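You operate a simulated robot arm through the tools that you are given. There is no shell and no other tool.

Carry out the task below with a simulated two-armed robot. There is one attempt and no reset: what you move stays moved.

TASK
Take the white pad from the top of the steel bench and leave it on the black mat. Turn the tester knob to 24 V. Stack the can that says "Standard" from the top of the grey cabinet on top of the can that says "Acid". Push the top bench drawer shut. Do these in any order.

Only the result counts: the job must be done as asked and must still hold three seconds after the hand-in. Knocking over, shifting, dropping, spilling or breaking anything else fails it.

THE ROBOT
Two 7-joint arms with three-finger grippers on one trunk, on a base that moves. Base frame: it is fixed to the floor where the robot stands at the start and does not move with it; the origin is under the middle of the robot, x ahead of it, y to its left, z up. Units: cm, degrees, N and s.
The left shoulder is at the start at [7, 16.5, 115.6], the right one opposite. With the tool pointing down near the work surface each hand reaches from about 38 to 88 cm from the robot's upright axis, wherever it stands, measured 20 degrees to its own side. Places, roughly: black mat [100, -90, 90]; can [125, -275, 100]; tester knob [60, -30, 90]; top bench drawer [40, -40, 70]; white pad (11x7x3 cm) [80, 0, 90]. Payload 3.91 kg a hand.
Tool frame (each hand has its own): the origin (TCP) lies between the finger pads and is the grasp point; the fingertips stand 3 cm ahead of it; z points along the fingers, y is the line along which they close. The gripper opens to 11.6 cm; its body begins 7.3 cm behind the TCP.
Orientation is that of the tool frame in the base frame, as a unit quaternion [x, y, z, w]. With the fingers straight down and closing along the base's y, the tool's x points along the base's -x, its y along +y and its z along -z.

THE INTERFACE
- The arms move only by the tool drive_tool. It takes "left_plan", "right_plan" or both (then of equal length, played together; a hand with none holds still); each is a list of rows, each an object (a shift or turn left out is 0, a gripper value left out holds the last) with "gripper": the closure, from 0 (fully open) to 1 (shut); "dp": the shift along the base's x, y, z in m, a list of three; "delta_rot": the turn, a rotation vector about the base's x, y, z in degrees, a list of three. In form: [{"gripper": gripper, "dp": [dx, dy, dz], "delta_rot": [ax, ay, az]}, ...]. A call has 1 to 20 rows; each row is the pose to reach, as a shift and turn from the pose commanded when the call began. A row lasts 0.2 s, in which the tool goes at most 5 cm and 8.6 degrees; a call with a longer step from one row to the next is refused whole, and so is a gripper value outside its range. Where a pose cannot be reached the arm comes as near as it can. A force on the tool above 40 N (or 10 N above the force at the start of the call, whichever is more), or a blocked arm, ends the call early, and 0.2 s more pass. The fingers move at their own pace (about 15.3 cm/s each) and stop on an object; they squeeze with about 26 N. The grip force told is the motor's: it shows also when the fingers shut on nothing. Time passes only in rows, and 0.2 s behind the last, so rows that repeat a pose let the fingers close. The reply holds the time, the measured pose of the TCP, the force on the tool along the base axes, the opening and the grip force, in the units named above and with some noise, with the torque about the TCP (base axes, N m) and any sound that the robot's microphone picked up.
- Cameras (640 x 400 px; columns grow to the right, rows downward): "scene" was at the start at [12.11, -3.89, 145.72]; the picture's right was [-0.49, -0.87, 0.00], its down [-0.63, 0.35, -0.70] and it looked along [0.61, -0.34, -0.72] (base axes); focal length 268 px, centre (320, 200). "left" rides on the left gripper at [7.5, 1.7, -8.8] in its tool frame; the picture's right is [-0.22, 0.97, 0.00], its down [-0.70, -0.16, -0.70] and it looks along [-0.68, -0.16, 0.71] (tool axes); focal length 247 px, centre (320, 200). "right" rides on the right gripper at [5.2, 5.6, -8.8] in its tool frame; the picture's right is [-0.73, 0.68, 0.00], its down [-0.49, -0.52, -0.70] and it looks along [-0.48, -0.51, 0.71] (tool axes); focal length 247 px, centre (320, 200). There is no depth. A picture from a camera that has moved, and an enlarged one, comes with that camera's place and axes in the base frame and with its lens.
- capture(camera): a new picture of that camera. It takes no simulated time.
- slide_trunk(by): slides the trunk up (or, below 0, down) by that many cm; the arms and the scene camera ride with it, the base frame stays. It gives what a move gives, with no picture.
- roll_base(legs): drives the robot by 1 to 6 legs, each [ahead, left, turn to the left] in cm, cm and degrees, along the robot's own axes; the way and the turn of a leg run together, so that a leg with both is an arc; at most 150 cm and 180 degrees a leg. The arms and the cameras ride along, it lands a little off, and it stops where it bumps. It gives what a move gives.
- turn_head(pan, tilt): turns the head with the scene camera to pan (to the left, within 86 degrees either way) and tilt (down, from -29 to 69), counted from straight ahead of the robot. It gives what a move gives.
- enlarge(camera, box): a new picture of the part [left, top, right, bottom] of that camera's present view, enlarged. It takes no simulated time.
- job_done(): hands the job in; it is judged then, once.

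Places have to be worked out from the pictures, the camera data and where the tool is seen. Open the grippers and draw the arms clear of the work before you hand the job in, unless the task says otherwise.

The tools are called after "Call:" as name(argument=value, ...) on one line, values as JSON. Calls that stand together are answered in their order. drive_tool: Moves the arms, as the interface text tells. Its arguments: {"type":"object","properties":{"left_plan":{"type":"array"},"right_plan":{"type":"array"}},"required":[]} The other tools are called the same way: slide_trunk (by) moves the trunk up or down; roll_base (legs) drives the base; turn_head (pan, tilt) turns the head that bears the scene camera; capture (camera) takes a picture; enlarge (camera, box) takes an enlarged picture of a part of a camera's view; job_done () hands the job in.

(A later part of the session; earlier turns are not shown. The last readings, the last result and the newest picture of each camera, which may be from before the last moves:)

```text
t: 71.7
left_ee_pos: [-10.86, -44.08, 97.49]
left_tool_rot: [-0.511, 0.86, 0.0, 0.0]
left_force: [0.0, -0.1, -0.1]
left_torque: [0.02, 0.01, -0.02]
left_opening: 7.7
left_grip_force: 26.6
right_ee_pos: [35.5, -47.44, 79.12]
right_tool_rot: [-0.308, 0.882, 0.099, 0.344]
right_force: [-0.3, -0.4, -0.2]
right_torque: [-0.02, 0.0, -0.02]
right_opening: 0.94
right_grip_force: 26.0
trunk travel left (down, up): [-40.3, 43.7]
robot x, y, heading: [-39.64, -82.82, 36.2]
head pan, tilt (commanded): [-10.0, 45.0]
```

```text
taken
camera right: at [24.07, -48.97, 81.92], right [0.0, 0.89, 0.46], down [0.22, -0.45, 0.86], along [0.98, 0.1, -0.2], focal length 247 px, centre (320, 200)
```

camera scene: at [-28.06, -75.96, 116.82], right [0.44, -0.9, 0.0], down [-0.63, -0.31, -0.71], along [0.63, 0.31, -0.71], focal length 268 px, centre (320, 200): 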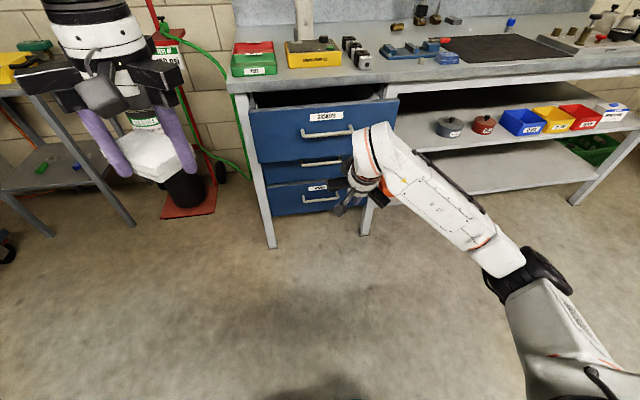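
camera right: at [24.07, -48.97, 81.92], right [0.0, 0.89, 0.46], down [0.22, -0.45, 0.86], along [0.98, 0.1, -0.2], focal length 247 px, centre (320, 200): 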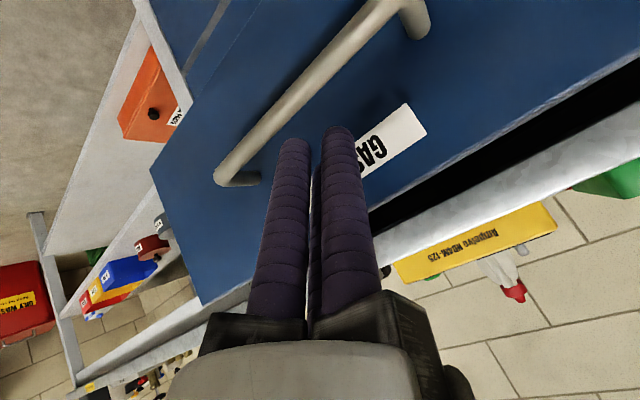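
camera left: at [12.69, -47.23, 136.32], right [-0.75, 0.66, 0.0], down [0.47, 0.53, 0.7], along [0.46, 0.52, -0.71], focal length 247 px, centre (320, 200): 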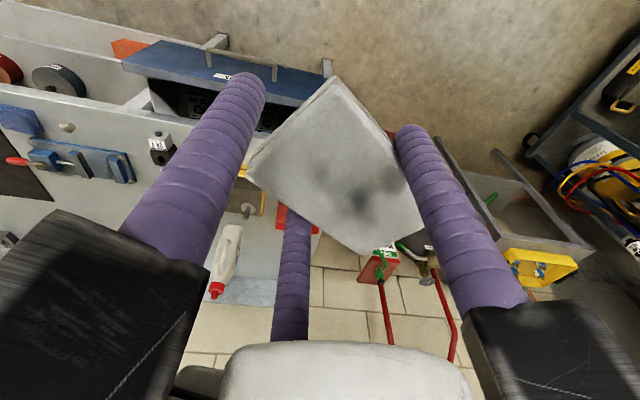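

In range now, with the fingertips just above the handle and near the panel. I'll push in 6 mm steps.

Call:
drive_tool(right_plan=[{"gripper": 1, "dp": [0.0048, 0.0036, 0]}, {"gripper": 1, "dp": [0.0096, 0.0072, 0]}, {"gripper": 1, "dp": [0.0144, 0.0107, 0]}, {"gripper": 1, "dp": [0.0192, 0.0143, 0]}, {"gripper": 1, "dp": [0.0241, 0.0179, 0]}, {"gripper": 1, "dp": [0.0289, 0.0215, 0]}, {"gripper": 1, "dp": [0.0337, 0.0251, 0]}, {"gripper": 1, "dp": [0.0385, 0.0287, 0]}, {"gripper": 1, "dp": [0.0433, 0.0322, 0]}, {"gripper": 1, "dp": [0.0481, 0.0358, 0]}, {"gripper": 1, "dp": [0.0529, 0.0394, 0]}, {"gripper": 1, "dp": [0.0577, 0.043, 0]}, {"gripper": 1, "dp": [0.0626, 0.0466, 0]}, {"gripper": 1, "dp": [0.0674, 0.0501, 0]}])

Call:
capture(camera="right")

Call:
enlarge(camera="scene", box=[220, 60, 440, 210])

```text
t: 74.7
left_ee_pos: [-10.92, -43.96, 97.49]
left_tool_rot: [-0.51, 0.86, 0.0, 0.0]
left_force: [0.6, 0.3, -0.3]
left_torque: [-0.02, -0.02, 0.01]
left_opening: 7.7
left_grip_force: 26.1
right_ee_pos: [42.02, -42.38, 79.15]
right_tool_rot: [-0.308, 0.882, 0.099, 0.344]
right_force: [-1.0, -1.1, 1.1]
right_torque: [0.02, -0.03, 0.04]
right_opening: 0.92
right_grip_force: 26.0
trunk travel left (down, up): [-40.3, 43.7]
robot x, y, heading: [-39.37, -82.9, 36.3]
head pan, tilt (commanded): [-10.0, 45.0]
```

```text
taken
camera right: at [30.74, -43.93, 81.92], right [0.0, 0.89, 0.46], down [0.22, -0.45, 0.86], along [0.98, 0.1, -0.2], focal length 247 px, centre (320, 200)
```

right: 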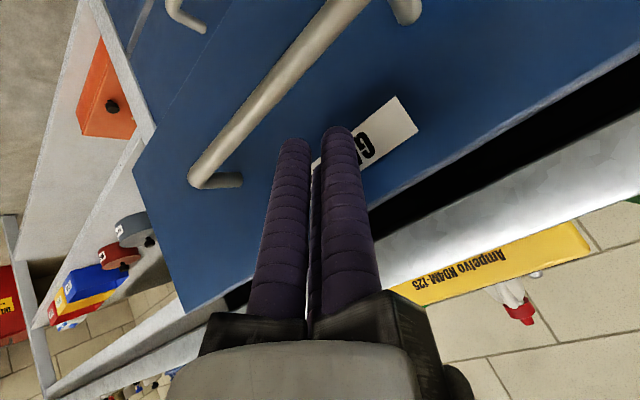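

```text
2.67 times, centred on (330, 135) of scene
camera zoom: at [-28.05, -75.94, 116.82], right [0.44, -0.9, 0.0], down [-0.63, -0.31, -0.71], along [0.63, 0.31, -0.71], focal length 716 px, centre (293, 373)
```

zoom: 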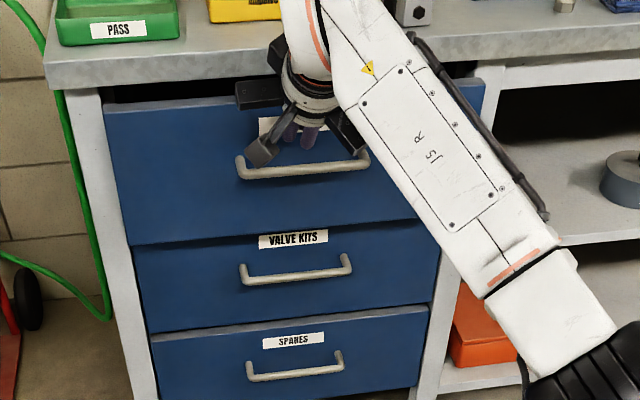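

The drawer keeps sliding in with low force and a few centimetres remain. I'll continue pushing in small steps until it stops.

Call:
drive_tool(right_plan=[{"gripper": 1, "dp": [0.0048, 0.0036, 0]}, {"gripper": 1, "dp": [0.0096, 0.0072, 0]}, {"gripper": 1, "dp": [0.0144, 0.0107, 0]}, {"gripper": 1, "dp": [0.0192, 0.0143, 0]}, {"gripper": 1, "dp": [0.0241, 0.0179, 0]}, {"gripper": 1, "dp": [0.0289, 0.0215, 0]}, {"gripper": 1, "dp": [0.0337, 0.0251, 0]}, {"gripper": 1, "dp": [0.0385, 0.0287, 0]}])

Call:
capture(camera="right")

Call:
enlarge(camera="scene", box=[220, 60, 440, 210])

```text
t: 76.5
left_ee_pos: [-10.9, -44.18, 97.53]
left_tool_rot: [-0.51, 0.86, -0.001, -0.001]
left_force: [-0.2, 0.1, -0.1]
left_torque: [-0.03, 0.03, 0.02]
left_opening: 7.7
left_grip_force: 26.1
right_ee_pos: [45.93, -39.7, 79.11]
right_tool_rot: [-0.309, 0.882, 0.099, 0.342]
right_force: [-0.7, -0.7, -0.4]
right_torque: [0.03, 0.0, 0.01]
right_opening: 0.93
right_grip_force: 26.5
trunk travel left (down, up): [-40.3, 43.7]
robot x, y, heading: [-39.48, -82.42, 36.3]
head pan, tilt (commanded): [-10.0, 45.0]
```

```text
taken
camera right: at [34.61, -41.12, 81.91], right [0.0, 0.89, 0.46], down [0.22, -0.45, 0.86], along [0.98, 0.1, -0.2], focal length 247 px, centre (320, 200)
```

right: 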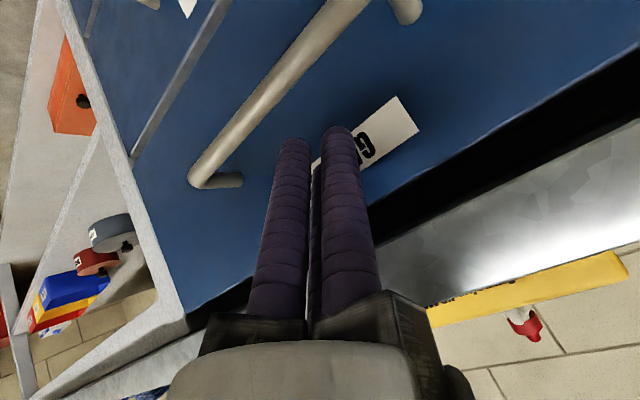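

```text
2.67 times, centred on (330, 135) of scene
camera zoom: at [-28.05, -75.94, 116.82], right [0.44, -0.9, 0.0], down [-0.63, -0.31, -0.71], along [0.63, 0.31, -0.71], focal length 716 px, centre (293, 373)
```

zoom: 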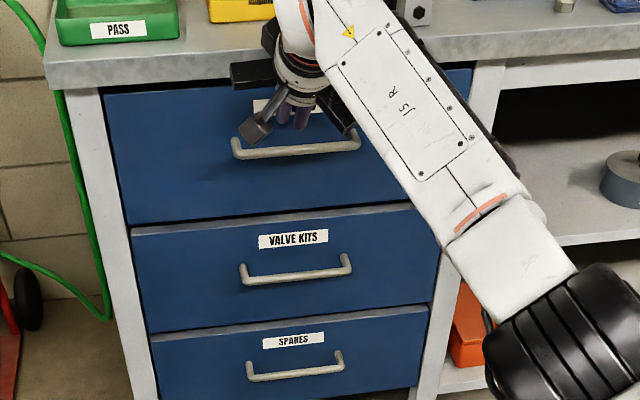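

Call:
drive_tool(right_plan=[{"gripper": 1, "dp": [0.0032, 0.0024, 0]}, {"gripper": 1, "dp": [0.0064, 0.0048, 0]}, {"gripper": 1, "dp": [0.0096, 0.0072, 0]}, {"gripper": 1, "dp": [0.0128, 0.0096, 0]}, {"gripper": 1, "dp": [0.016, 0.0119, 0]}, {"gripper": 1, "dp": [0.0192, 0.0143, 0]}, {"gripper": 1, "dp": [0.0225, 0.0167, 0]}, {"gripper": 1, "dp": [0.0257, 0.0191, 0]}])

Call:
capture(camera="right")

Call:
enlarge(camera="scene", box=[220, 60, 440, 210])

```text
t: 77.2
left_ee_pos: [-11.1, -44.31, 97.59]
left_tool_rot: [-0.51, 0.86, 0.002, 0.001]
left_force: [0.4, 0.0, 0.3]
left_torque: [-0.03, 0.02, 0.01]
left_opening: 7.71
left_grip_force: 25.9
right_ee_pos: [46.11, -39.57, 79.24]
right_tool_rot: [-0.306, 0.883, 0.1, 0.34]
right_force: [-15.6, -12.5, 4.9]
right_torque: [-0.03, 0.02, -0.15]
right_opening: 0.93
right_grip_force: 25.5
trunk travel left (down, up): [-40.3, 43.7]
robot x, y, heading: [-39.5, -82.79, 36.5]
head pan, tilt (commanded): [-10.0, 45.0]
stopped in row 3 (right hand): the force on the tool passed its limit at 46 N (the readings are from after the stop); the commanded pose is now the measured one
```

```text
taken
camera right: at [34.8, -40.96, 82.03], right [0.01, 0.89, 0.46], down [0.23, -0.45, 0.86], along [0.97, 0.1, -0.2], focal length 247 px, centre (320, 200)
```

right: 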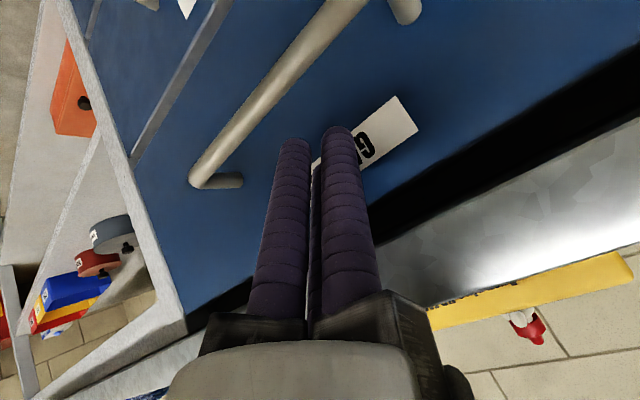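

```text
2.67 times, centred on (330, 135) of scene
camera zoom: at [-28.37, -76.21, 116.87], right [0.44, -0.9, 0.0], down [-0.63, -0.31, -0.71], along [0.64, 0.31, -0.71], focal length 716 px, centre (293, 373)
```

zoom: 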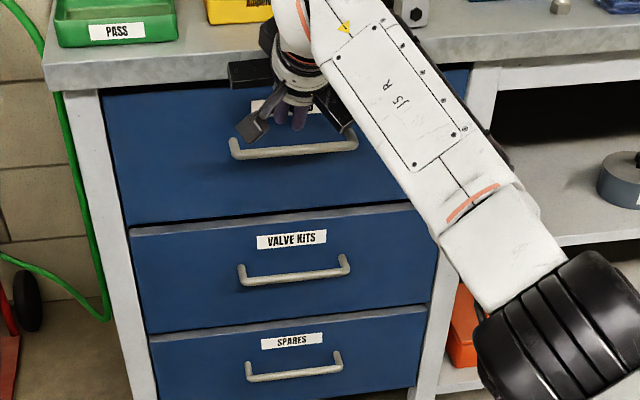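

The force jumped to 46 N and the motion stopped, so either the drawer is at its stop or the hand met the bench edge. I'll zoom in on the panel edges to check it's flush.

Call:
enlarge(camera="scene", box=[225, 75, 305, 125])

Call:
enlarge(camera="scene", box=[340, 70, 420, 120])

Call:
enlarge(camera="right", box=[60, 60, 420, 330])

```text
8.00 times, centred on (265, 100) of scene
camera zoom: at [-28.37, -76.21, 116.87], right [0.44, -0.9, 0.0], down [-0.63, -0.31, -0.71], along [0.64, 0.31, -0.71], focal length 2147 px, centre (760, 1000)
```

zoom: 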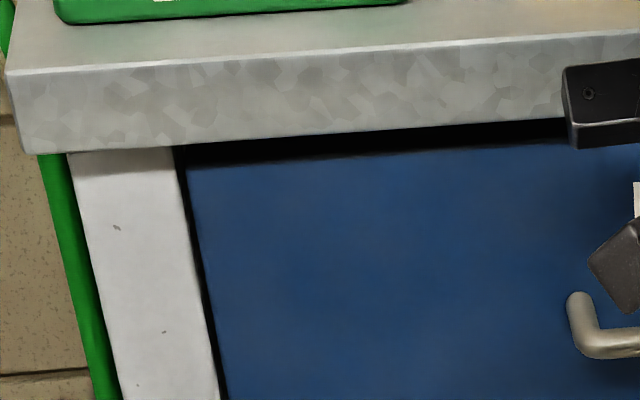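

```text
8.00 times, centred on (380, 95) of scene
camera zoom: at [-28.37, -76.21, 116.87], right [0.44, -0.9, 0.0], down [-0.63, -0.31, -0.71], along [0.64, 0.31, -0.71], focal length 2147 px, centre (-160, 1040)
```

zoom: 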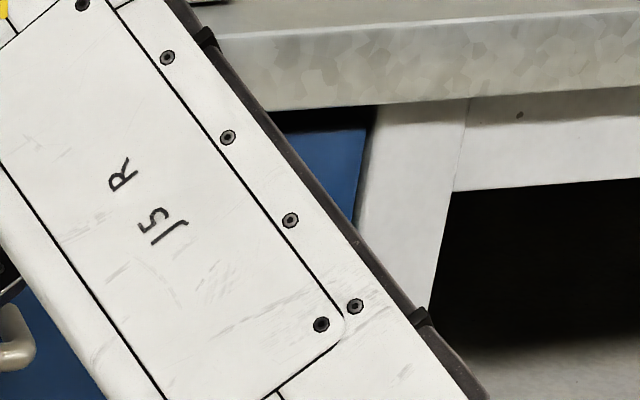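

```text
1.48 times, centred on (240, 195) of right
camera zoom: at [34.8, -40.96, 82.03], right [0.01, 0.89, 0.46], down [0.23, -0.45, 0.86], along [0.97, 0.1, -0.2], focal length 366 px, centre (438, 207)
```

zoom: 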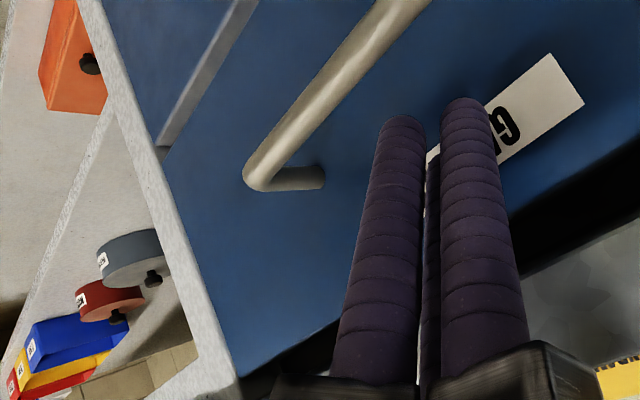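

The panel now sits inset between the legs, flush with the other drawers, so the top drawer is shut. I'll retract the right hand straight back and return it to pointing down.

Call:
drive_tool(right_plan=[{"gripper": 1, "dp": [-0.016, -0.012, 0.0]}, {"gripper": 1, "dp": [-0.048, -0.036, 0.0]}, {"gripper": 1, "dp": [-0.08, -0.06, 0.01]}, {"gripper": 1, "dp": [-0.112, -0.084, 0.02], "delta_rot": [-4.1, 5.5, 0]}, {"gripper": 1, "dp": [-0.144, -0.108, 0.03], "delta_rot": [-8.2, 11, 0]}, {"gripper": 1, "dp": [-0.17, -0.13, 0.04], "delta_rot": [-12.3, 16.5, 0]}, {"gripper": 1, "dp": [-0.19, -0.16, 0.06], "delta_rot": [-16.4, 22, 0]}, {"gripper": 1, "dp": [-0.2, -0.19, 0.08], "delta_rot": [-20.5, 27.4, 0]}, {"gripper": 1, "dp": [-0.21, -0.22, 0.1], "delta_rot": [-24.5, 32.9, 0]}, {"gripper": 1, "dp": [-0.21, -0.24, 0.12], "delta_rot": [-24.5, 32.9, 0]}])

Call:
slide_trunk(by=30)

Call:
capture(camera="scene")

```text
t: 79.3
left_ee_pos: [-10.95, -44.18, 97.65]
left_tool_rot: [-0.511, 0.86, 0.0, -0.001]
left_force: [0.6, 0.6, -0.3]
left_torque: [-0.03, -0.01, 0.0]
left_opening: 7.7
left_grip_force: 25.9
right_ee_pos: [25.25, -63.48, 90.89]
right_tool_rot: [-0.331, 0.944, -0.005, 0.004]
right_force: [-0.8, 1.2, 0.1]
right_torque: [0.01, -0.03, 0.0]
right_opening: 0.9
right_grip_force: 26.2
trunk travel left (down, up): [-40.3, 43.7]
robot x, y, heading: [-39.28, -82.73, 36.1]
head pan, tilt (commanded): [-10.0, 45.0]
```

```text
t: 82.3
left_ee_pos: [-10.84, -44.12, 127.54]
left_tool_rot: [-0.51, 0.86, 0.0, 0.0]
left_force: [0.7, 0.1, -0.8]
left_torque: [0.02, -0.03, 0.02]
left_opening: 7.72
left_grip_force: 25.6
right_ee_pos: [25.31, -63.4, 120.75]
right_tool_rot: [-0.332, 0.943, -0.006, 0.004]
right_force: [-0.5, -0.4, -0.1]
right_torque: [-0.01, -0.01, -0.02]
right_opening: 0.9
right_grip_force: 25.5
trunk travel left (down, up): [-70.3, 13.7]
robot x, y, heading: [-39.59, -83.03, 36.3]
head pan, tilt (commanded): [-10.0, 45.0]
```

```text
taken
camera scene: at [-28.08, -76.0, 146.81], right [0.44, -0.9, 0.0], down [-0.63, -0.31, -0.71], along [0.63, 0.31, -0.71], focal length 268 px, centre (320, 200)
```

scene: 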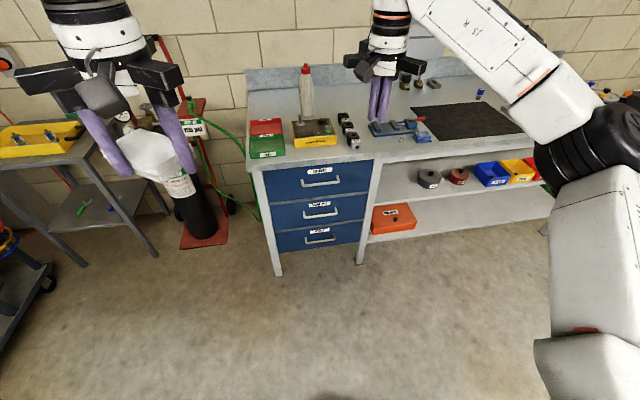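

All three drawers are shut. I'll drive 38 cm ahead toward the bench so the right hand can reach the tester knob; both hands are high above everything on it.

Call:
roll_base(legs=[[38, 0, 0]])

Call:
turn_head(pan=-15, tilt=50)

Call:
capture(camera="scene")

Call:
capture(camera="right")

```text
t: 84.8
left_ee_pos: [19.85, -21.77, 127.53]
left_tool_rot: [-0.509, 0.861, 0.0, 0.0]
left_force: [-0.5, 0.3, 0.0]
left_torque: [-0.04, 0.02, 0.03]
left_opening: 7.7
left_grip_force: 25.8
right_ee_pos: [56.05, -41.04, 120.85]
right_tool_rot: [-0.33, 0.944, -0.006, 0.004]
right_force: [0.6, 0.4, 0.4]
right_torque: [0.05, 0.01, 0.02]
right_opening: 0.92
right_grip_force: 26.2
trunk travel left (down, up): [-70.3, 13.7]
robot x, y, heading: [-8.95, -60.47, 36.2]
head pan, tilt (commanded): [-10.0, 45.0]
```

```text
t: 85.4
left_ee_pos: [19.91, -21.77, 127.55]
left_tool_rot: [-0.509, 0.861, 0.001, -0.001]
left_force: [0.4, 0.1, -0.5]
left_torque: [0.01, 0.05, 0.01]
left_opening: 7.68
left_grip_force: 25.8
right_ee_pos: [56.11, -40.99, 120.89]
right_tool_rot: [-0.331, 0.943, -0.006, 0.005]
right_force: [-0.1, 0.2, -0.5]
right_torque: [-0.04, -0.03, 0.0]
right_opening: 0.93
right_grip_force: 25.5
trunk travel left (down, up): [-70.3, 13.7]
robot x, y, heading: [-9.01, -60.01, 36.1]
head pan, tilt (commanded): [-15.0, 50.0]
```

```text
taken
camera scene: at [2.54, -54.34, 146.12], right [0.36, -0.93, 0.0], down [-0.71, -0.28, -0.64], along [0.6, 0.23, -0.77], focal length 268 px, centre (320, 200)
```

scene: 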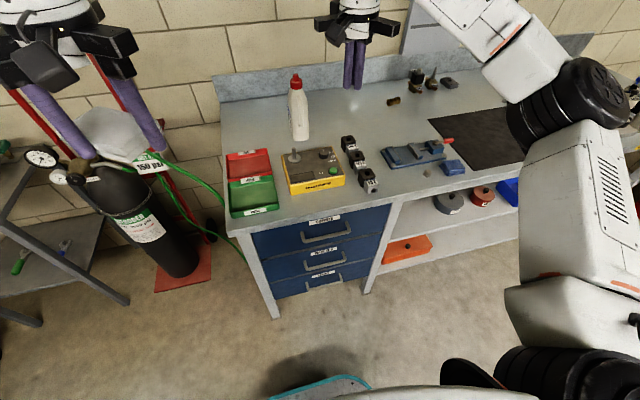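

```text
taken
camera right: at [48.4, -39.8, 129.43], right [0.15, 0.99, -0.01], down [0.7, -0.1, 0.71], along [0.7, -0.11, -0.71], focal length 247 px, centre (320, 200)
```

right: 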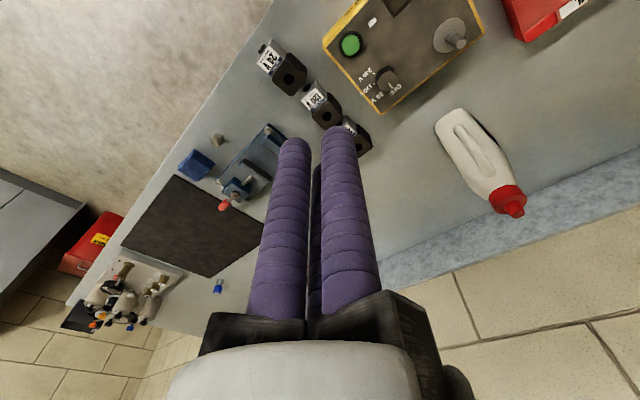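

Now I'll take close looks at the knob from both cameras.

Call:
enlarge(camera="right", box=[310, 0, 490, 115])

Call:
enlarge(camera="scene", box=[275, 135, 355, 195])

```text
3.48 times, centred on (400, 58) of right
camera zoom: at [48.4, -39.8, 129.43], right [0.15, 0.99, -0.01], down [0.7, -0.1, 0.71], along [0.7, -0.11, -0.71], focal length 859 px, centre (42, 696)
```

zoom: 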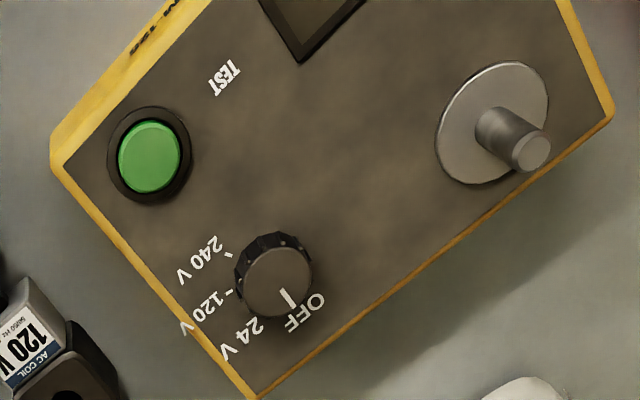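

```text
6.67 times, centred on (315, 165) of scene
camera zoom: at [2.54, -54.34, 146.12], right [0.36, -0.93, 0.0], down [-0.71, -0.28, -0.64], along [0.6, 0.23, -0.77], focal length 1789 px, centre (353, 433)
```

zoom: 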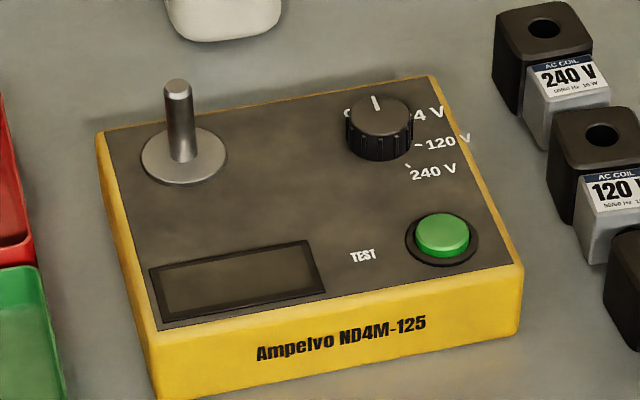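

The knob's top centre triangulates to about [62.9, -32.3, 92.0], diameter about 3.1 cm. The pointer is at OFF (heading about +25°) and the marks are about 45° apart, so 24 V lies near -22°, a clockwise turn. I'll move the right hand above the knob with the fingers partly open and pre-turn it 20° the other way.

Call:
drive_tool(right_plan=[{"gripper": 0.55, "dp": [0.0135, 0.0174, -0.03], "delta_rot": [0, 0, 4]}, {"gripper": 0.55, "dp": [0.027, 0.0348, -0.06], "delta_rot": [0, 0, 8]}, {"gripper": 0.55, "dp": [0.0405, 0.0522, -0.09], "delta_rot": [0, 0, 12]}, {"gripper": 0.55, "dp": [0.054, 0.0696, -0.12], "delta_rot": [0, 0, 16]}, {"gripper": 0.55, "dp": [0.0675, 0.087, -0.15], "delta_rot": [0, 0, 20]}, {"gripper": 0.55, "dp": [0.0675, 0.087, -0.175], "delta_rot": [0, 0, 20]}])

Call:
capture(camera="right")

Call:
enlarge(camera="scene", box=[260, 90, 400, 195])

```text
t: 86.8
left_ee_pos: [19.85, -21.72, 127.51]
left_tool_rot: [-0.509, 0.861, 0.001, 0.0]
left_force: [0.2, 0.5, -0.7]
left_torque: [0.0, 0.01, -0.01]
left_opening: 7.69
left_grip_force: 26.4
right_ee_pos: [62.86, -32.39, 103.37]
right_tool_rot: [-0.489, 0.872, -0.004, 0.005]
right_force: [-0.2, -0.4, 0.0]
right_torque: [0.05, 0.01, 0.0]
right_opening: 5.22
right_grip_force: 0.1
trunk travel left (down, up): [-70.3, 13.7]
robot x, y, heading: [-8.63, -60.23, 36.3]
head pan, tilt (commanded): [-15.0, 50.0]
```

```text
taken
camera right: at [55.23, -33.86, 111.99], right [-0.2, 0.98, 0.0], down [0.69, 0.14, 0.71], along [0.7, 0.14, -0.71], focal length 247 px, centre (320, 200)
```

right: 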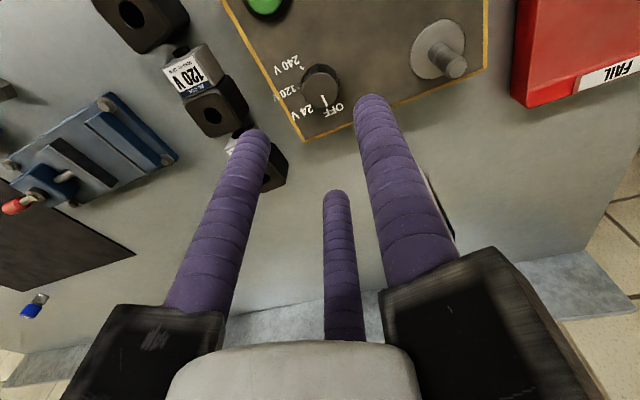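

```text
3.81 times, centred on (330, 142) of scene
camera zoom: at [2.55, -54.45, 146.13], right [0.36, -0.93, 0.0], down [-0.71, -0.28, -0.64], along [0.6, 0.23, -0.77], focal length 1022 px, centre (282, 419)
```

zoom: 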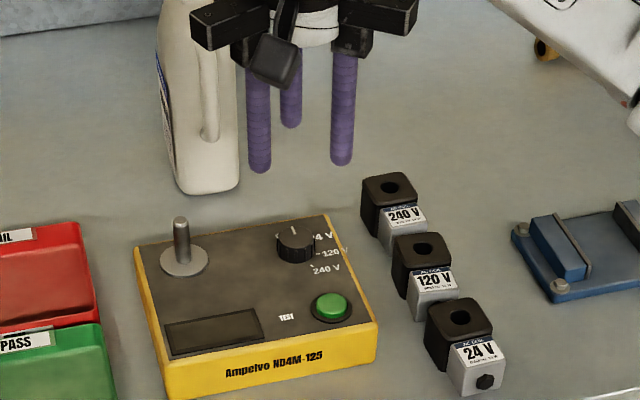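

Call:
enlarge(camera="right", box=[260, 30, 380, 150])

```text
3.33 times, centred on (320, 90) of right
camera zoom: at [55.23, -33.86, 111.99], right [-0.2, 0.98, 0.0], down [0.69, 0.14, 0.71], along [0.7, 0.14, -0.71], focal length 823 px, centre (320, 567)
```

zoom: 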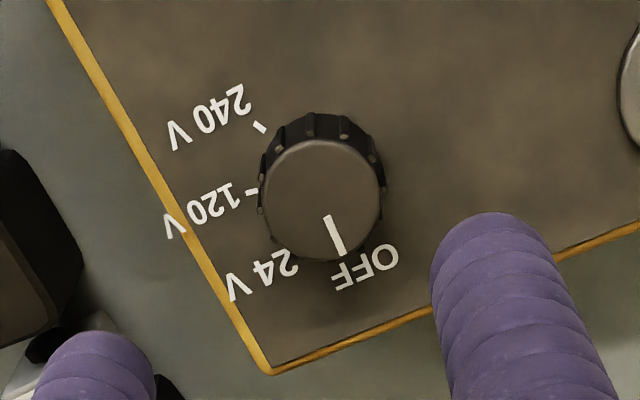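

The second view agrees: knob at [62.85, -32.3], pointer heading ≈31°, 120 V mark ≈-65° and 240 V ≈-112°. So 24 V should be near -16°, a turn of about -47°. The gripper is centred over it, so I'll descend slowly around the knob.

Call:
drive_tool(right_plan=[{"gripper": 0.55, "dp": [0, 0.001, -0.03]}, {"gripper": 0.55, "dp": [0, 0.001, -0.06]}, {"gripper": 0.55, "dp": [0, 0.001, -0.08]}, {"gripper": 0.55, "dp": [0, 0.001, -0.09]}])

Call:
capture(camera="right")

Call:
enlarge(camera="scene", box=[270, 110, 370, 195])

```text
t: 87.8
left_ee_pos: [19.81, -21.73, 127.48]
left_tool_rot: [-0.509, 0.861, 0.001, 0.0]
left_force: [1.3, -0.3, -0.1]
left_torque: [0.01, 0.04, -0.04]
left_opening: 7.7
left_grip_force: 25.8
right_ee_pos: [62.89, -32.25, 94.33]
right_tool_rot: [-0.489, 0.872, -0.004, 0.005]
right_force: [0.5, -0.1, -0.5]
right_torque: [-0.01, 0.0, 0.01]
right_opening: 5.21
right_grip_force: 0.0
trunk travel left (down, up): [-70.3, 13.7]
robot x, y, heading: [-8.78, -60.01, 36.0]
head pan, tilt (commanded): [-15.0, 50.0]
```

```text
taken
camera right: at [55.2, -33.76, 102.93], right [-0.2, 0.98, -0.01], down [0.69, 0.14, 0.71], along [0.7, 0.14, -0.71], focal length 247 px, centre (320, 200)
```

right: 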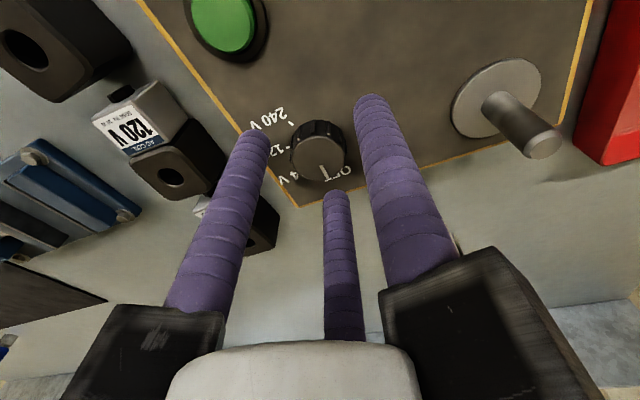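

```text
4.71 times, centred on (320, 152) of scene
camera zoom: at [2.54, -54.38, 146.12], right [0.36, -0.93, 0.0], down [-0.71, -0.28, -0.64], along [0.6, 0.23, -0.77], focal length 1263 px, centre (320, 424)
```

zoom: 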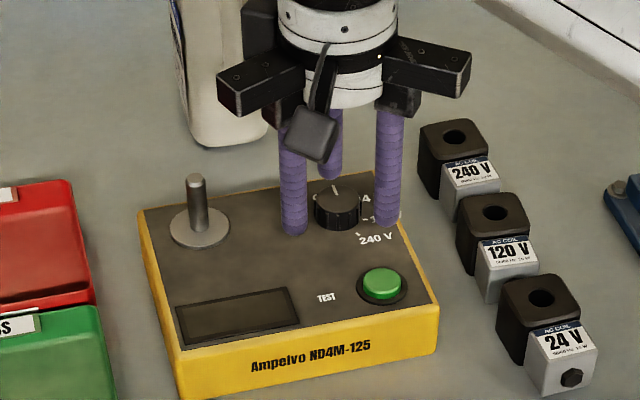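

The three fingertips are centred around the knob. I'll lower another centimetre in small steps while watching for contact with the tester's top.

Call:
drive_tool(right_plan=[{"gripper": 0.55, "dp": [0, 0, -0.003]}, {"gripper": 0.55, "dp": [0, 0, -0.006]}, {"gripper": 0.55, "dp": [0, 0, -0.008]}])

Call:
enlarge(camera="scene", box=[300, 130, 350, 170])

```text
t: 88.6
left_ee_pos: [19.91, -21.69, 127.55]
left_tool_rot: [-0.509, 0.861, 0.0, 0.0]
left_force: [0.0, -0.2, -0.3]
left_torque: [0.0, 0.0, -0.02]
left_opening: 7.68
left_grip_force: 26.4
right_ee_pos: [62.95, -32.42, 93.45]
right_tool_rot: [-0.488, 0.873, -0.004, 0.005]
right_force: [0.0, -0.3, 0.0]
right_torque: [0.04, -0.01, -0.01]
right_opening: 5.24
right_grip_force: 0.0
trunk travel left (down, up): [-70.3, 13.7]
robot x, y, heading: [-8.9, -60.46, 36.2]
head pan, tilt (commanded): [-15.0, 50.0]
```

```text
10.00 times, centred on (325, 150) of scene
camera zoom: at [2.49, -54.38, 146.13], right [0.36, -0.93, 0.0], down [-0.71, -0.28, -0.64], along [0.6, 0.23, -0.77], focal length 2684 px, centre (270, 700)
```

zoom: 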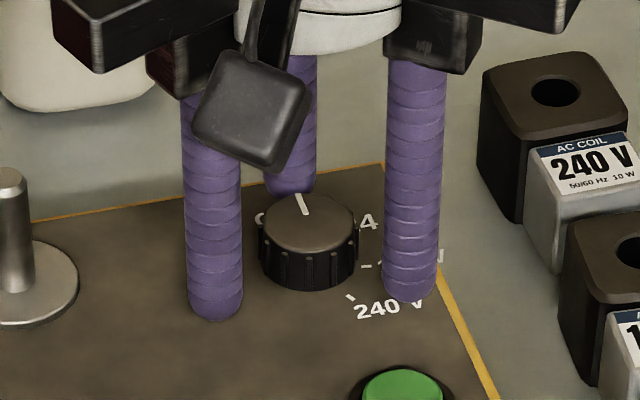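

Call:
drive_tool(right_plan=[{"gripper": 0.55, "dp": [0, 0.0005, -0.002]}, {"gripper": 0.55, "dp": [0, 0.0005, -0.004]}])

```text
t: 89.2
left_ee_pos: [19.55, -21.82, 127.61]
left_tool_rot: [-0.51, 0.86, 0.001, 0.001]
left_force: [-0.1, 0.0, -0.8]
left_torque: [-0.01, -0.07, -0.02]
left_opening: 7.68
left_grip_force: 26.0
right_ee_pos: [62.72, -32.14, 93.54]
right_tool_rot: [-0.489, 0.872, -0.004, 0.007]
right_force: [1.3, -0.9, 17.8]
right_torque: [0.29, 0.47, -0.02]
right_opening: 5.14
right_grip_force: 0.0
trunk travel left (down, up): [-70.3, 13.7]
robot x, y, heading: [-9.04, -60.12, 36.2]
head pan, tilt (commanded): [-15.0, 50.0]
```

Contact came at about z=93.4. I'll back off 3 mm and close gently on the knob.

Call:
drive_tool(right_plan=[{"gripper": 0.55, "dp": [0, 0, 0.004]}, {"gripper": 0.62, "dp": [0, 0, 0.004]}, {"gripper": 0.68, "dp": [0, 0, 0.004]}, {"gripper": 0.72, "dp": [0, 0, 0.004]}, {"gripper": 0.76, "dp": [0, 0, 0.004]}, {"gripper": 0.8, "dp": [0, 0, 0.004]}, {"gripper": 0.8, "dp": [0, 0, 0.004]}])

Call:
enlarge(camera="scene", box=[280, 120, 380, 195])

Call:
enlarge(camera="right", box=[220, 60, 420, 260])

```text
t: 90.8
left_ee_pos: [19.7, -21.81, 127.57]
left_tool_rot: [-0.509, 0.861, 0.001, 0.001]
left_force: [0.1, 0.1, 0.6]
left_torque: [0.01, -0.01, -0.01]
left_opening: 7.7
left_grip_force: 26.1
right_ee_pos: [62.83, -32.3, 93.51]
right_tool_rot: [-0.489, 0.872, -0.005, 0.005]
right_force: [-8.8, -8.1, -3.1]
right_torque: [-0.58, 0.39, 0.01]
right_opening: 2.87
right_grip_force: 44.9
trunk travel left (down, up): [-70.3, 13.7]
robot x, y, heading: [-8.64, -60.3, 36.0]
head pan, tilt (commanded): [-15.0, 50.0]
```

```text
5.33 times, centred on (330, 158) of scene
camera zoom: at [2.39, -54.51, 146.13], right [0.36, -0.93, 0.0], down [-0.71, -0.28, -0.64], along [0.6, 0.23, -0.77], focal length 1431 px, centre (267, 427)
```

zoom: 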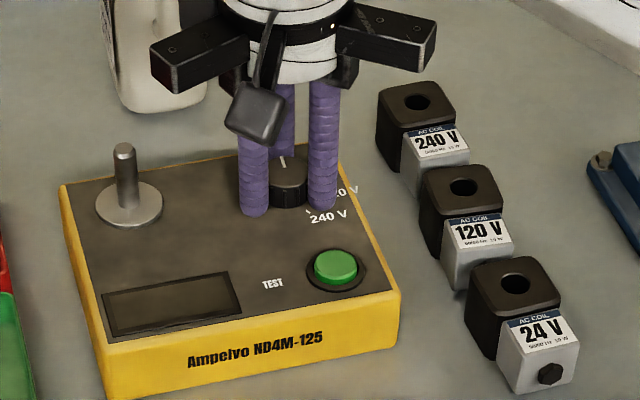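

```text
2.00 times, centred on (320, 160) of right
camera zoom: at [55.08, -33.86, 102.15], right [-0.2, 0.98, -0.01], down [0.69, 0.14, 0.71], along [0.69, 0.14, -0.71], focal length 494 px, centre (320, 280)
```

zoom: 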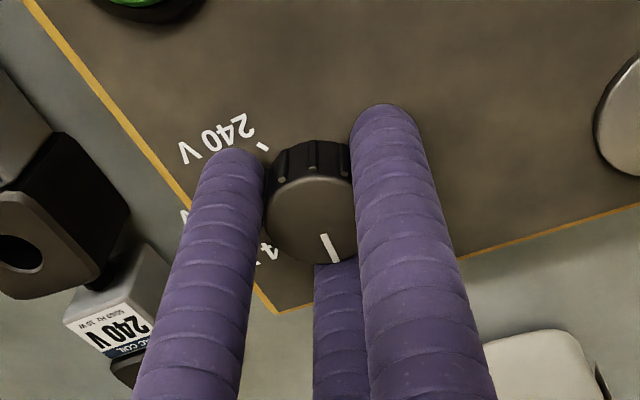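

The knob is gripped at 2.9 cm, but there's about a 12 N side load, so the tool is slightly off-axis. I'll ease the hand 1–2 mm to relax it before turning.

Call:
drive_tool(right_plan=[{"gripper": 0.8, "dp": [-0.001, -0.001, 0]}, {"gripper": 0.8, "dp": [-0.001, -0.001, 0]}])

```text
t: 91.4
left_ee_pos: [19.8, -21.78, 127.52]
left_tool_rot: [-0.509, 0.861, -0.001, -0.001]
left_force: [-0.2, 0.8, 0.6]
left_torque: [-0.04, 0.01, 0.02]
left_opening: 7.68
left_grip_force: 26.0
right_ee_pos: [62.86, -32.35, 93.53]
right_tool_rot: [-0.489, 0.872, -0.005, 0.006]
right_force: [-4.4, -5.9, -4.0]
right_torque: [-0.65, 0.32, 0.02]
right_opening: 2.9
right_grip_force: 45.3
trunk travel left (down, up): [-70.3, 13.7]
robot x, y, heading: [-8.58, -60.36, 36.0]
head pan, tilt (commanded): [-15.0, 50.0]
```

Call:
drive_tool(right_plan=[{"gripper": 0.8, "dp": [-0.001, -0.002, 0]}, {"gripper": 0.8, "dp": [-0.001, -0.002, 0], "delta_rot": [0, 0, -4]}, {"gripper": 0.8, "dp": [-0.001, -0.002, 0], "delta_rot": [0, 0, -8]}, {"gripper": 0.8, "dp": [-0.001, -0.002, 0], "delta_rot": [0, 0, -12]}, {"gripper": 0.8, "dp": [-0.001, -0.002, 0], "delta_rot": [0, 0, -16]}, {"gripper": 0.8, "dp": [-0.001, -0.002, 0], "delta_rot": [0, 0, -20]}, {"gripper": 0.8, "dp": [-0.001, -0.002, 0], "delta_rot": [0, 0, -24]}])

Call:
enlarge(camera="scene", box=[280, 120, 380, 195])

Call:
enlarge(camera="right", box=[220, 60, 420, 260])

```text
t: 93.0
left_ee_pos: [19.85, -21.62, 127.29]
left_tool_rot: [-0.509, 0.861, 0.0, 0.001]
left_force: [-0.2, -0.3, -0.4]
left_torque: [-0.01, 0.0, -0.03]
left_opening: 7.7
left_grip_force: 25.9
right_ee_pos: [62.93, -32.42, 93.51]
right_tool_rot: [-0.297, 0.955, -0.006, 0.005]
right_force: [9.6, 10.5, 1.3]
right_torque: [0.41, -0.76, 0.02]
right_opening: 2.89
right_grip_force: 45.4
trunk travel left (down, up): [-70.3, 13.7]
robot x, y, heading: [-8.45, -60.22, 36.2]
head pan, tilt (commanded): [-15.0, 50.0]
```

```text
5.33 times, centred on (330, 158) of scene
camera zoom: at [2.61, -54.22, 146.12], right [0.36, -0.93, 0.0], down [-0.72, -0.28, -0.64], along [0.6, 0.23, -0.77], focal length 1431 px, centre (267, 427)
```

zoom: 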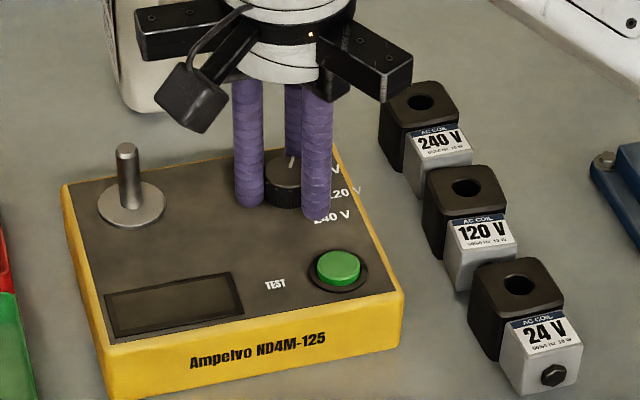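

```text
2.00 times, centred on (320, 160) of right
camera zoom: at [55.12, -30.62, 102.14], right [0.22, 0.98, -0.01], down [0.69, -0.15, 0.71], along [0.69, -0.16, -0.7], focal length 494 px, centre (320, 280)
```

zoom: 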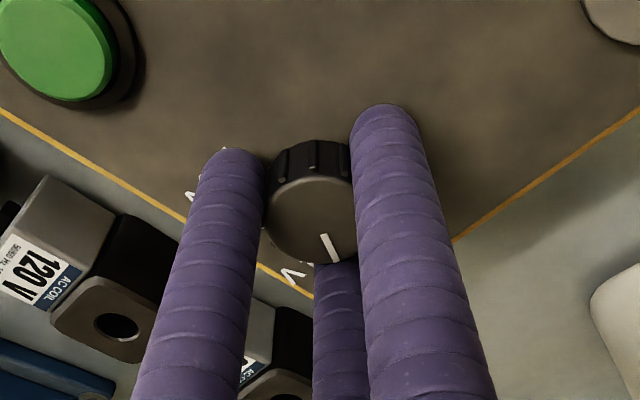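

The knob turns with the hand and the tester hasn't moved. I'll correct the 1 mm offset and finish the remaining 23.5°.

Call:
drive_tool(right_plan=[{"gripper": 0.8, "dp": [0.0012, 0.0013, 0]}, {"gripper": 0.8, "dp": [0.0012, 0.0013, 0], "delta_rot": [0, 0, -4]}, {"gripper": 0.8, "dp": [0.0012, 0.0013, 0], "delta_rot": [0, 0, -8]}, {"gripper": 0.8, "dp": [0.0012, 0.0013, 0], "delta_rot": [0, 0, -12]}, {"gripper": 0.8, "dp": [0.0012, 0.0013, 0], "delta_rot": [0, 0, -16]}, {"gripper": 0.8, "dp": [0.0012, 0.0013, 0], "delta_rot": [0, 0, -20]}, {"gripper": 0.8, "dp": [0.0012, 0.0013, 0], "delta_rot": [0, 0, -23.5]}])

Call:
enlarge(camera="scene", box=[300, 130, 350, 170])

Call:
enlarge(camera="right", box=[220, 60, 420, 260])

```text
t: 94.6
left_ee_pos: [19.82, -21.68, 127.58]
left_tool_rot: [-0.509, 0.861, 0.0, 0.0]
left_force: [0.1, -0.2, -1.2]
left_torque: [-0.01, -0.02, -0.01]
left_opening: 7.71
left_grip_force: 26.5
right_ee_pos: [62.79, -32.43, 93.48]
right_tool_rot: [-0.096, 0.995, -0.007, 0.003]
right_force: [4.0, 1.7, 4.3]
right_torque: [-0.29, 0.12, 0.04]
right_opening: 2.88
right_grip_force: 45.1
trunk travel left (down, up): [-70.3, 13.7]
robot x, y, heading: [-8.66, -60.27, 36.1]
head pan, tilt (commanded): [-15.0, 50.0]
```

```text
10.00 times, centred on (325, 150) of scene
camera zoom: at [2.52, -54.37, 146.13], right [0.36, -0.93, 0.0], down [-0.71, -0.28, -0.64], along [0.6, 0.23, -0.77], focal length 2684 px, centre (270, 700)
```

zoom: 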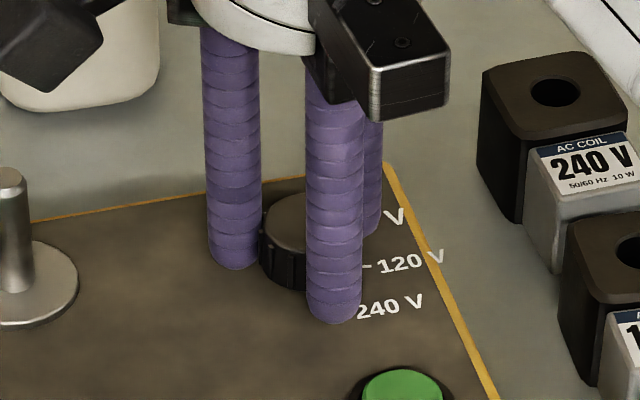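

```text
2.00 times, centred on (320, 160) of right
camera zoom: at [56.47, -27.73, 102.14], right [0.59, 0.81, -0.01], down [0.57, -0.41, 0.71], along [0.57, -0.42, -0.71], focal length 494 px, centre (320, 280)
```

zoom: 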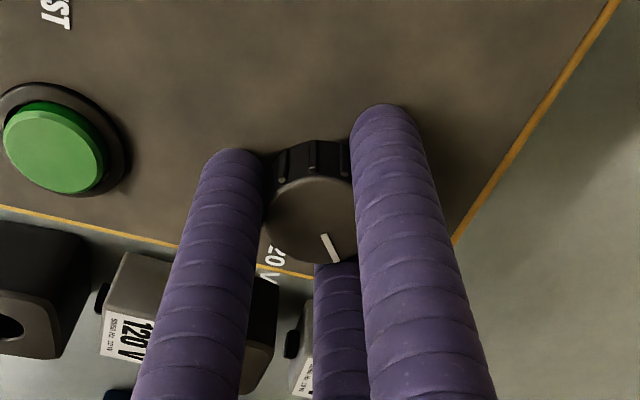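

The turn is done with low side load. I'll open the fingers, lift straight up, and check the pointer against the marks.

Call:
drive_tool(right_plan=[{"gripper": 0.7, "dp": [0, 0, 0]}, {"gripper": 0.55, "dp": [0, 0, 0]}, {"gripper": 0.55, "dp": [0, 0, 0.01]}, {"gripper": 0.55, "dp": [0, 0, 0.04]}, {"gripper": 0.55, "dp": [0, 0, 0.08]}, {"gripper": 0.55, "dp": [0, 0, 0.12]}])

Call:
enlarge(camera="scene", box=[300, 130, 350, 170])

Call:
capture(camera="right")

```text
t: 96.0
left_ee_pos: [19.75, -21.86, 127.58]
left_tool_rot: [-0.509, 0.861, 0.0, 0.001]
left_force: [-0.3, -0.2, -0.3]
left_torque: [0.01, -0.05, -0.02]
left_opening: 7.71
left_grip_force: 26.1
right_ee_pos: [62.64, -32.39, 105.54]
right_tool_rot: [-0.096, 0.995, -0.007, 0.003]
right_force: [0.2, 0.8, 0.3]
right_torque: [0.0, -0.03, -0.01]
right_opening: 5.22
right_grip_force: 0.0
trunk travel left (down, up): [-70.3, 13.7]
robot x, y, heading: [-8.82, -60.13, 35.9]
head pan, tilt (commanded): [-15.0, 50.0]
```

```text
10.00 times, centred on (325, 150) of scene
camera zoom: at [2.38, -54.41, 146.13], right [0.36, -0.93, 0.0], down [-0.71, -0.28, -0.64], along [0.6, 0.23, -0.77], focal length 2684 px, centre (270, 700)
```

zoom: 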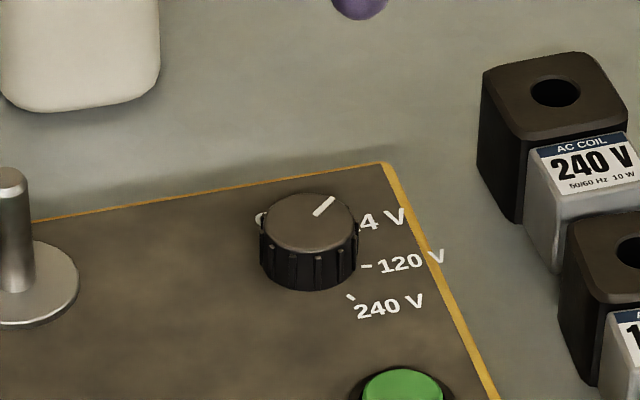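

```text
taken
camera right: at [56.32, -27.82, 114.15], right [0.59, 0.81, -0.01], down [0.57, -0.41, 0.71], along [0.57, -0.42, -0.7], focal length 247 px, centre (320, 200)
```

right: 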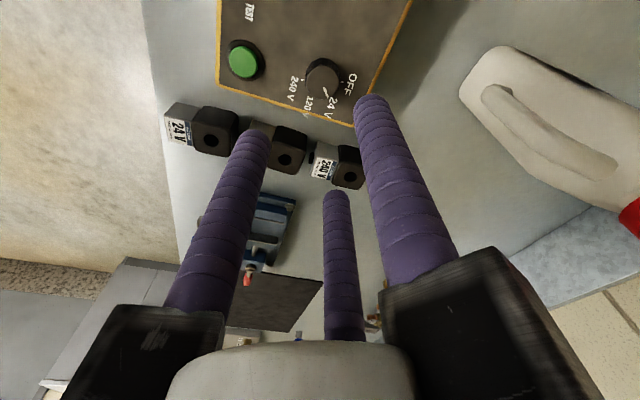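

Call:
enlarge(camera="right", box=[270, 45, 380, 125])

```text
5.00 times, centred on (325, 85) of right
camera zoom: at [56.32, -27.82, 114.15], right [0.59, 0.81, -0.01], down [0.57, -0.41, 0.71], along [0.57, -0.42, -0.7], focal length 1235 px, centre (295, 775)
```

zoom: 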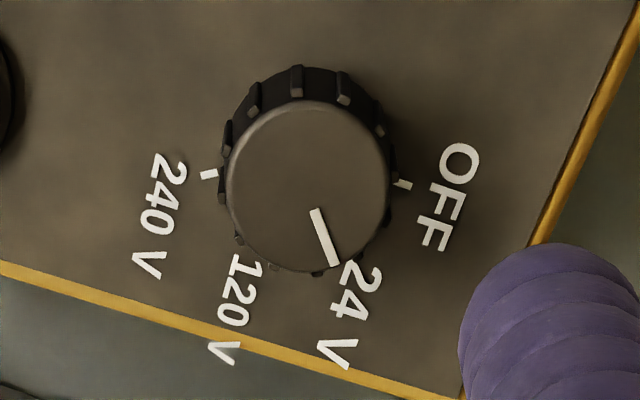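

The pointer now reads close to 24 V: heading about -16° against an expected mark at -14°. I'll shift the hand so its camera looks almost straight down on the knob for a more exact check.

Call:
drive_tool(right_plan=[{"gripper": 0.55, "dp": [0.02, -0.014, 0]}, {"gripper": 0.55, "dp": [0.04, -0.029, 0]}, {"gripper": 0.55, "dp": [0.06, -0.043, 0]}, {"gripper": 0.55, "dp": [0.06, -0.043, 0]}])

Call:
capture(camera="right")

Call:
enlarge(camera="right", box=[250, 0, 390, 100])

```text
t: 97.0
left_ee_pos: [19.71, -21.69, 127.52]
left_tool_rot: [-0.509, 0.861, 0.0, 0.001]
left_force: [0.1, -0.6, -0.3]
left_torque: [0.0, 0.0, 0.0]
left_opening: 7.7
left_grip_force: 26.1
right_ee_pos: [68.66, -36.65, 105.54]
right_tool_rot: [-0.097, 0.995, -0.006, 0.004]
right_force: [-0.1, 0.1, 0.2]
right_torque: [0.0, -0.01, 0.01]
right_opening: 5.21
right_grip_force: 0.1
trunk travel left (down, up): [-70.3, 13.7]
robot x, y, heading: [-9.0, -59.92, 36.1]
head pan, tilt (commanded): [-15.0, 50.0]
```

```text
taken
camera right: at [62.46, -32.08, 114.15], right [0.59, 0.81, -0.01], down [0.57, -0.41, 0.71], along [0.57, -0.42, -0.71], focal length 247 px, centre (320, 200)
```

right: 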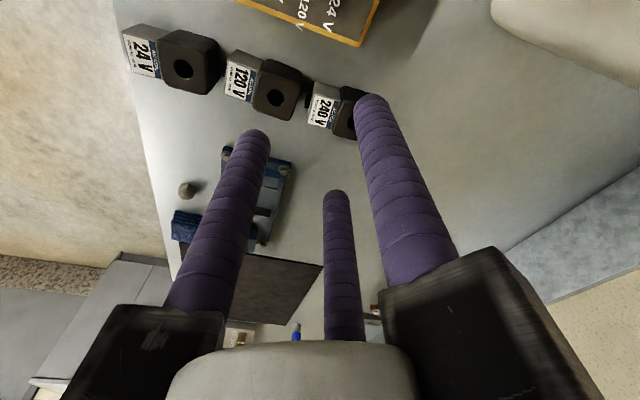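

```text
4.00 times, centred on (320, 50) of right
camera zoom: at [62.46, -32.08, 114.15], right [0.59, 0.81, -0.01], down [0.57, -0.41, 0.71], along [0.57, -0.42, -0.71], focal length 988 px, centre (320, 800)
```

zoom: 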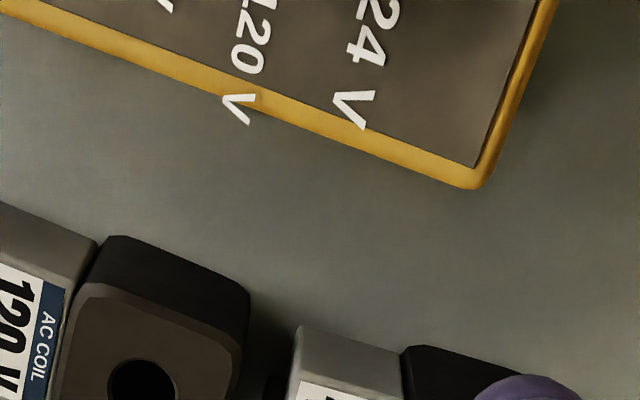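

I moved slightly too far, so I'll come back about 3 cm.

Call:
drive_tool(right_plan=[{"gripper": 0.55, "dp": [-0.015, 0.011, 0]}, {"gripper": 0.55, "dp": [-0.03, 0.021, 0]}, {"gripper": 0.55, "dp": [-0.03, 0.021, 0]}])

Call:
enlarge(camera="right", box=[260, 0, 380, 80])

```text
t: 97.8
left_ee_pos: [19.96, -21.72, 127.46]
left_tool_rot: [-0.509, 0.861, 0.001, 0.0]
left_force: [-0.5, -0.4, -0.4]
left_torque: [0.0, 0.0, -0.05]
left_opening: 7.69
left_grip_force: 26.3
right_ee_pos: [65.71, -34.6, 105.56]
right_tool_rot: [-0.096, 0.995, -0.006, 0.002]
right_force: [-0.1, -0.5, -0.2]
right_torque: [-0.02, 0.03, -0.02]
right_opening: 5.22
right_grip_force: 0.1
trunk travel left (down, up): [-70.3, 13.7]
robot x, y, heading: [-8.63, -60.39, 36.1]
head pan, tilt (commanded): [-15.0, 50.0]
```

```text
5.00 times, centred on (320, 40) of right
camera zoom: at [59.47, -30.02, 114.11], right [0.59, 0.81, -0.01], down [0.57, -0.41, 0.71], along [0.57, -0.42, -0.71], focal length 1235 px, centre (320, 1000)
```

zoom: 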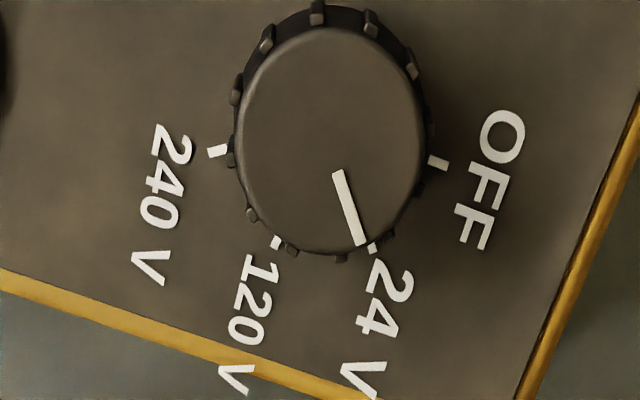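

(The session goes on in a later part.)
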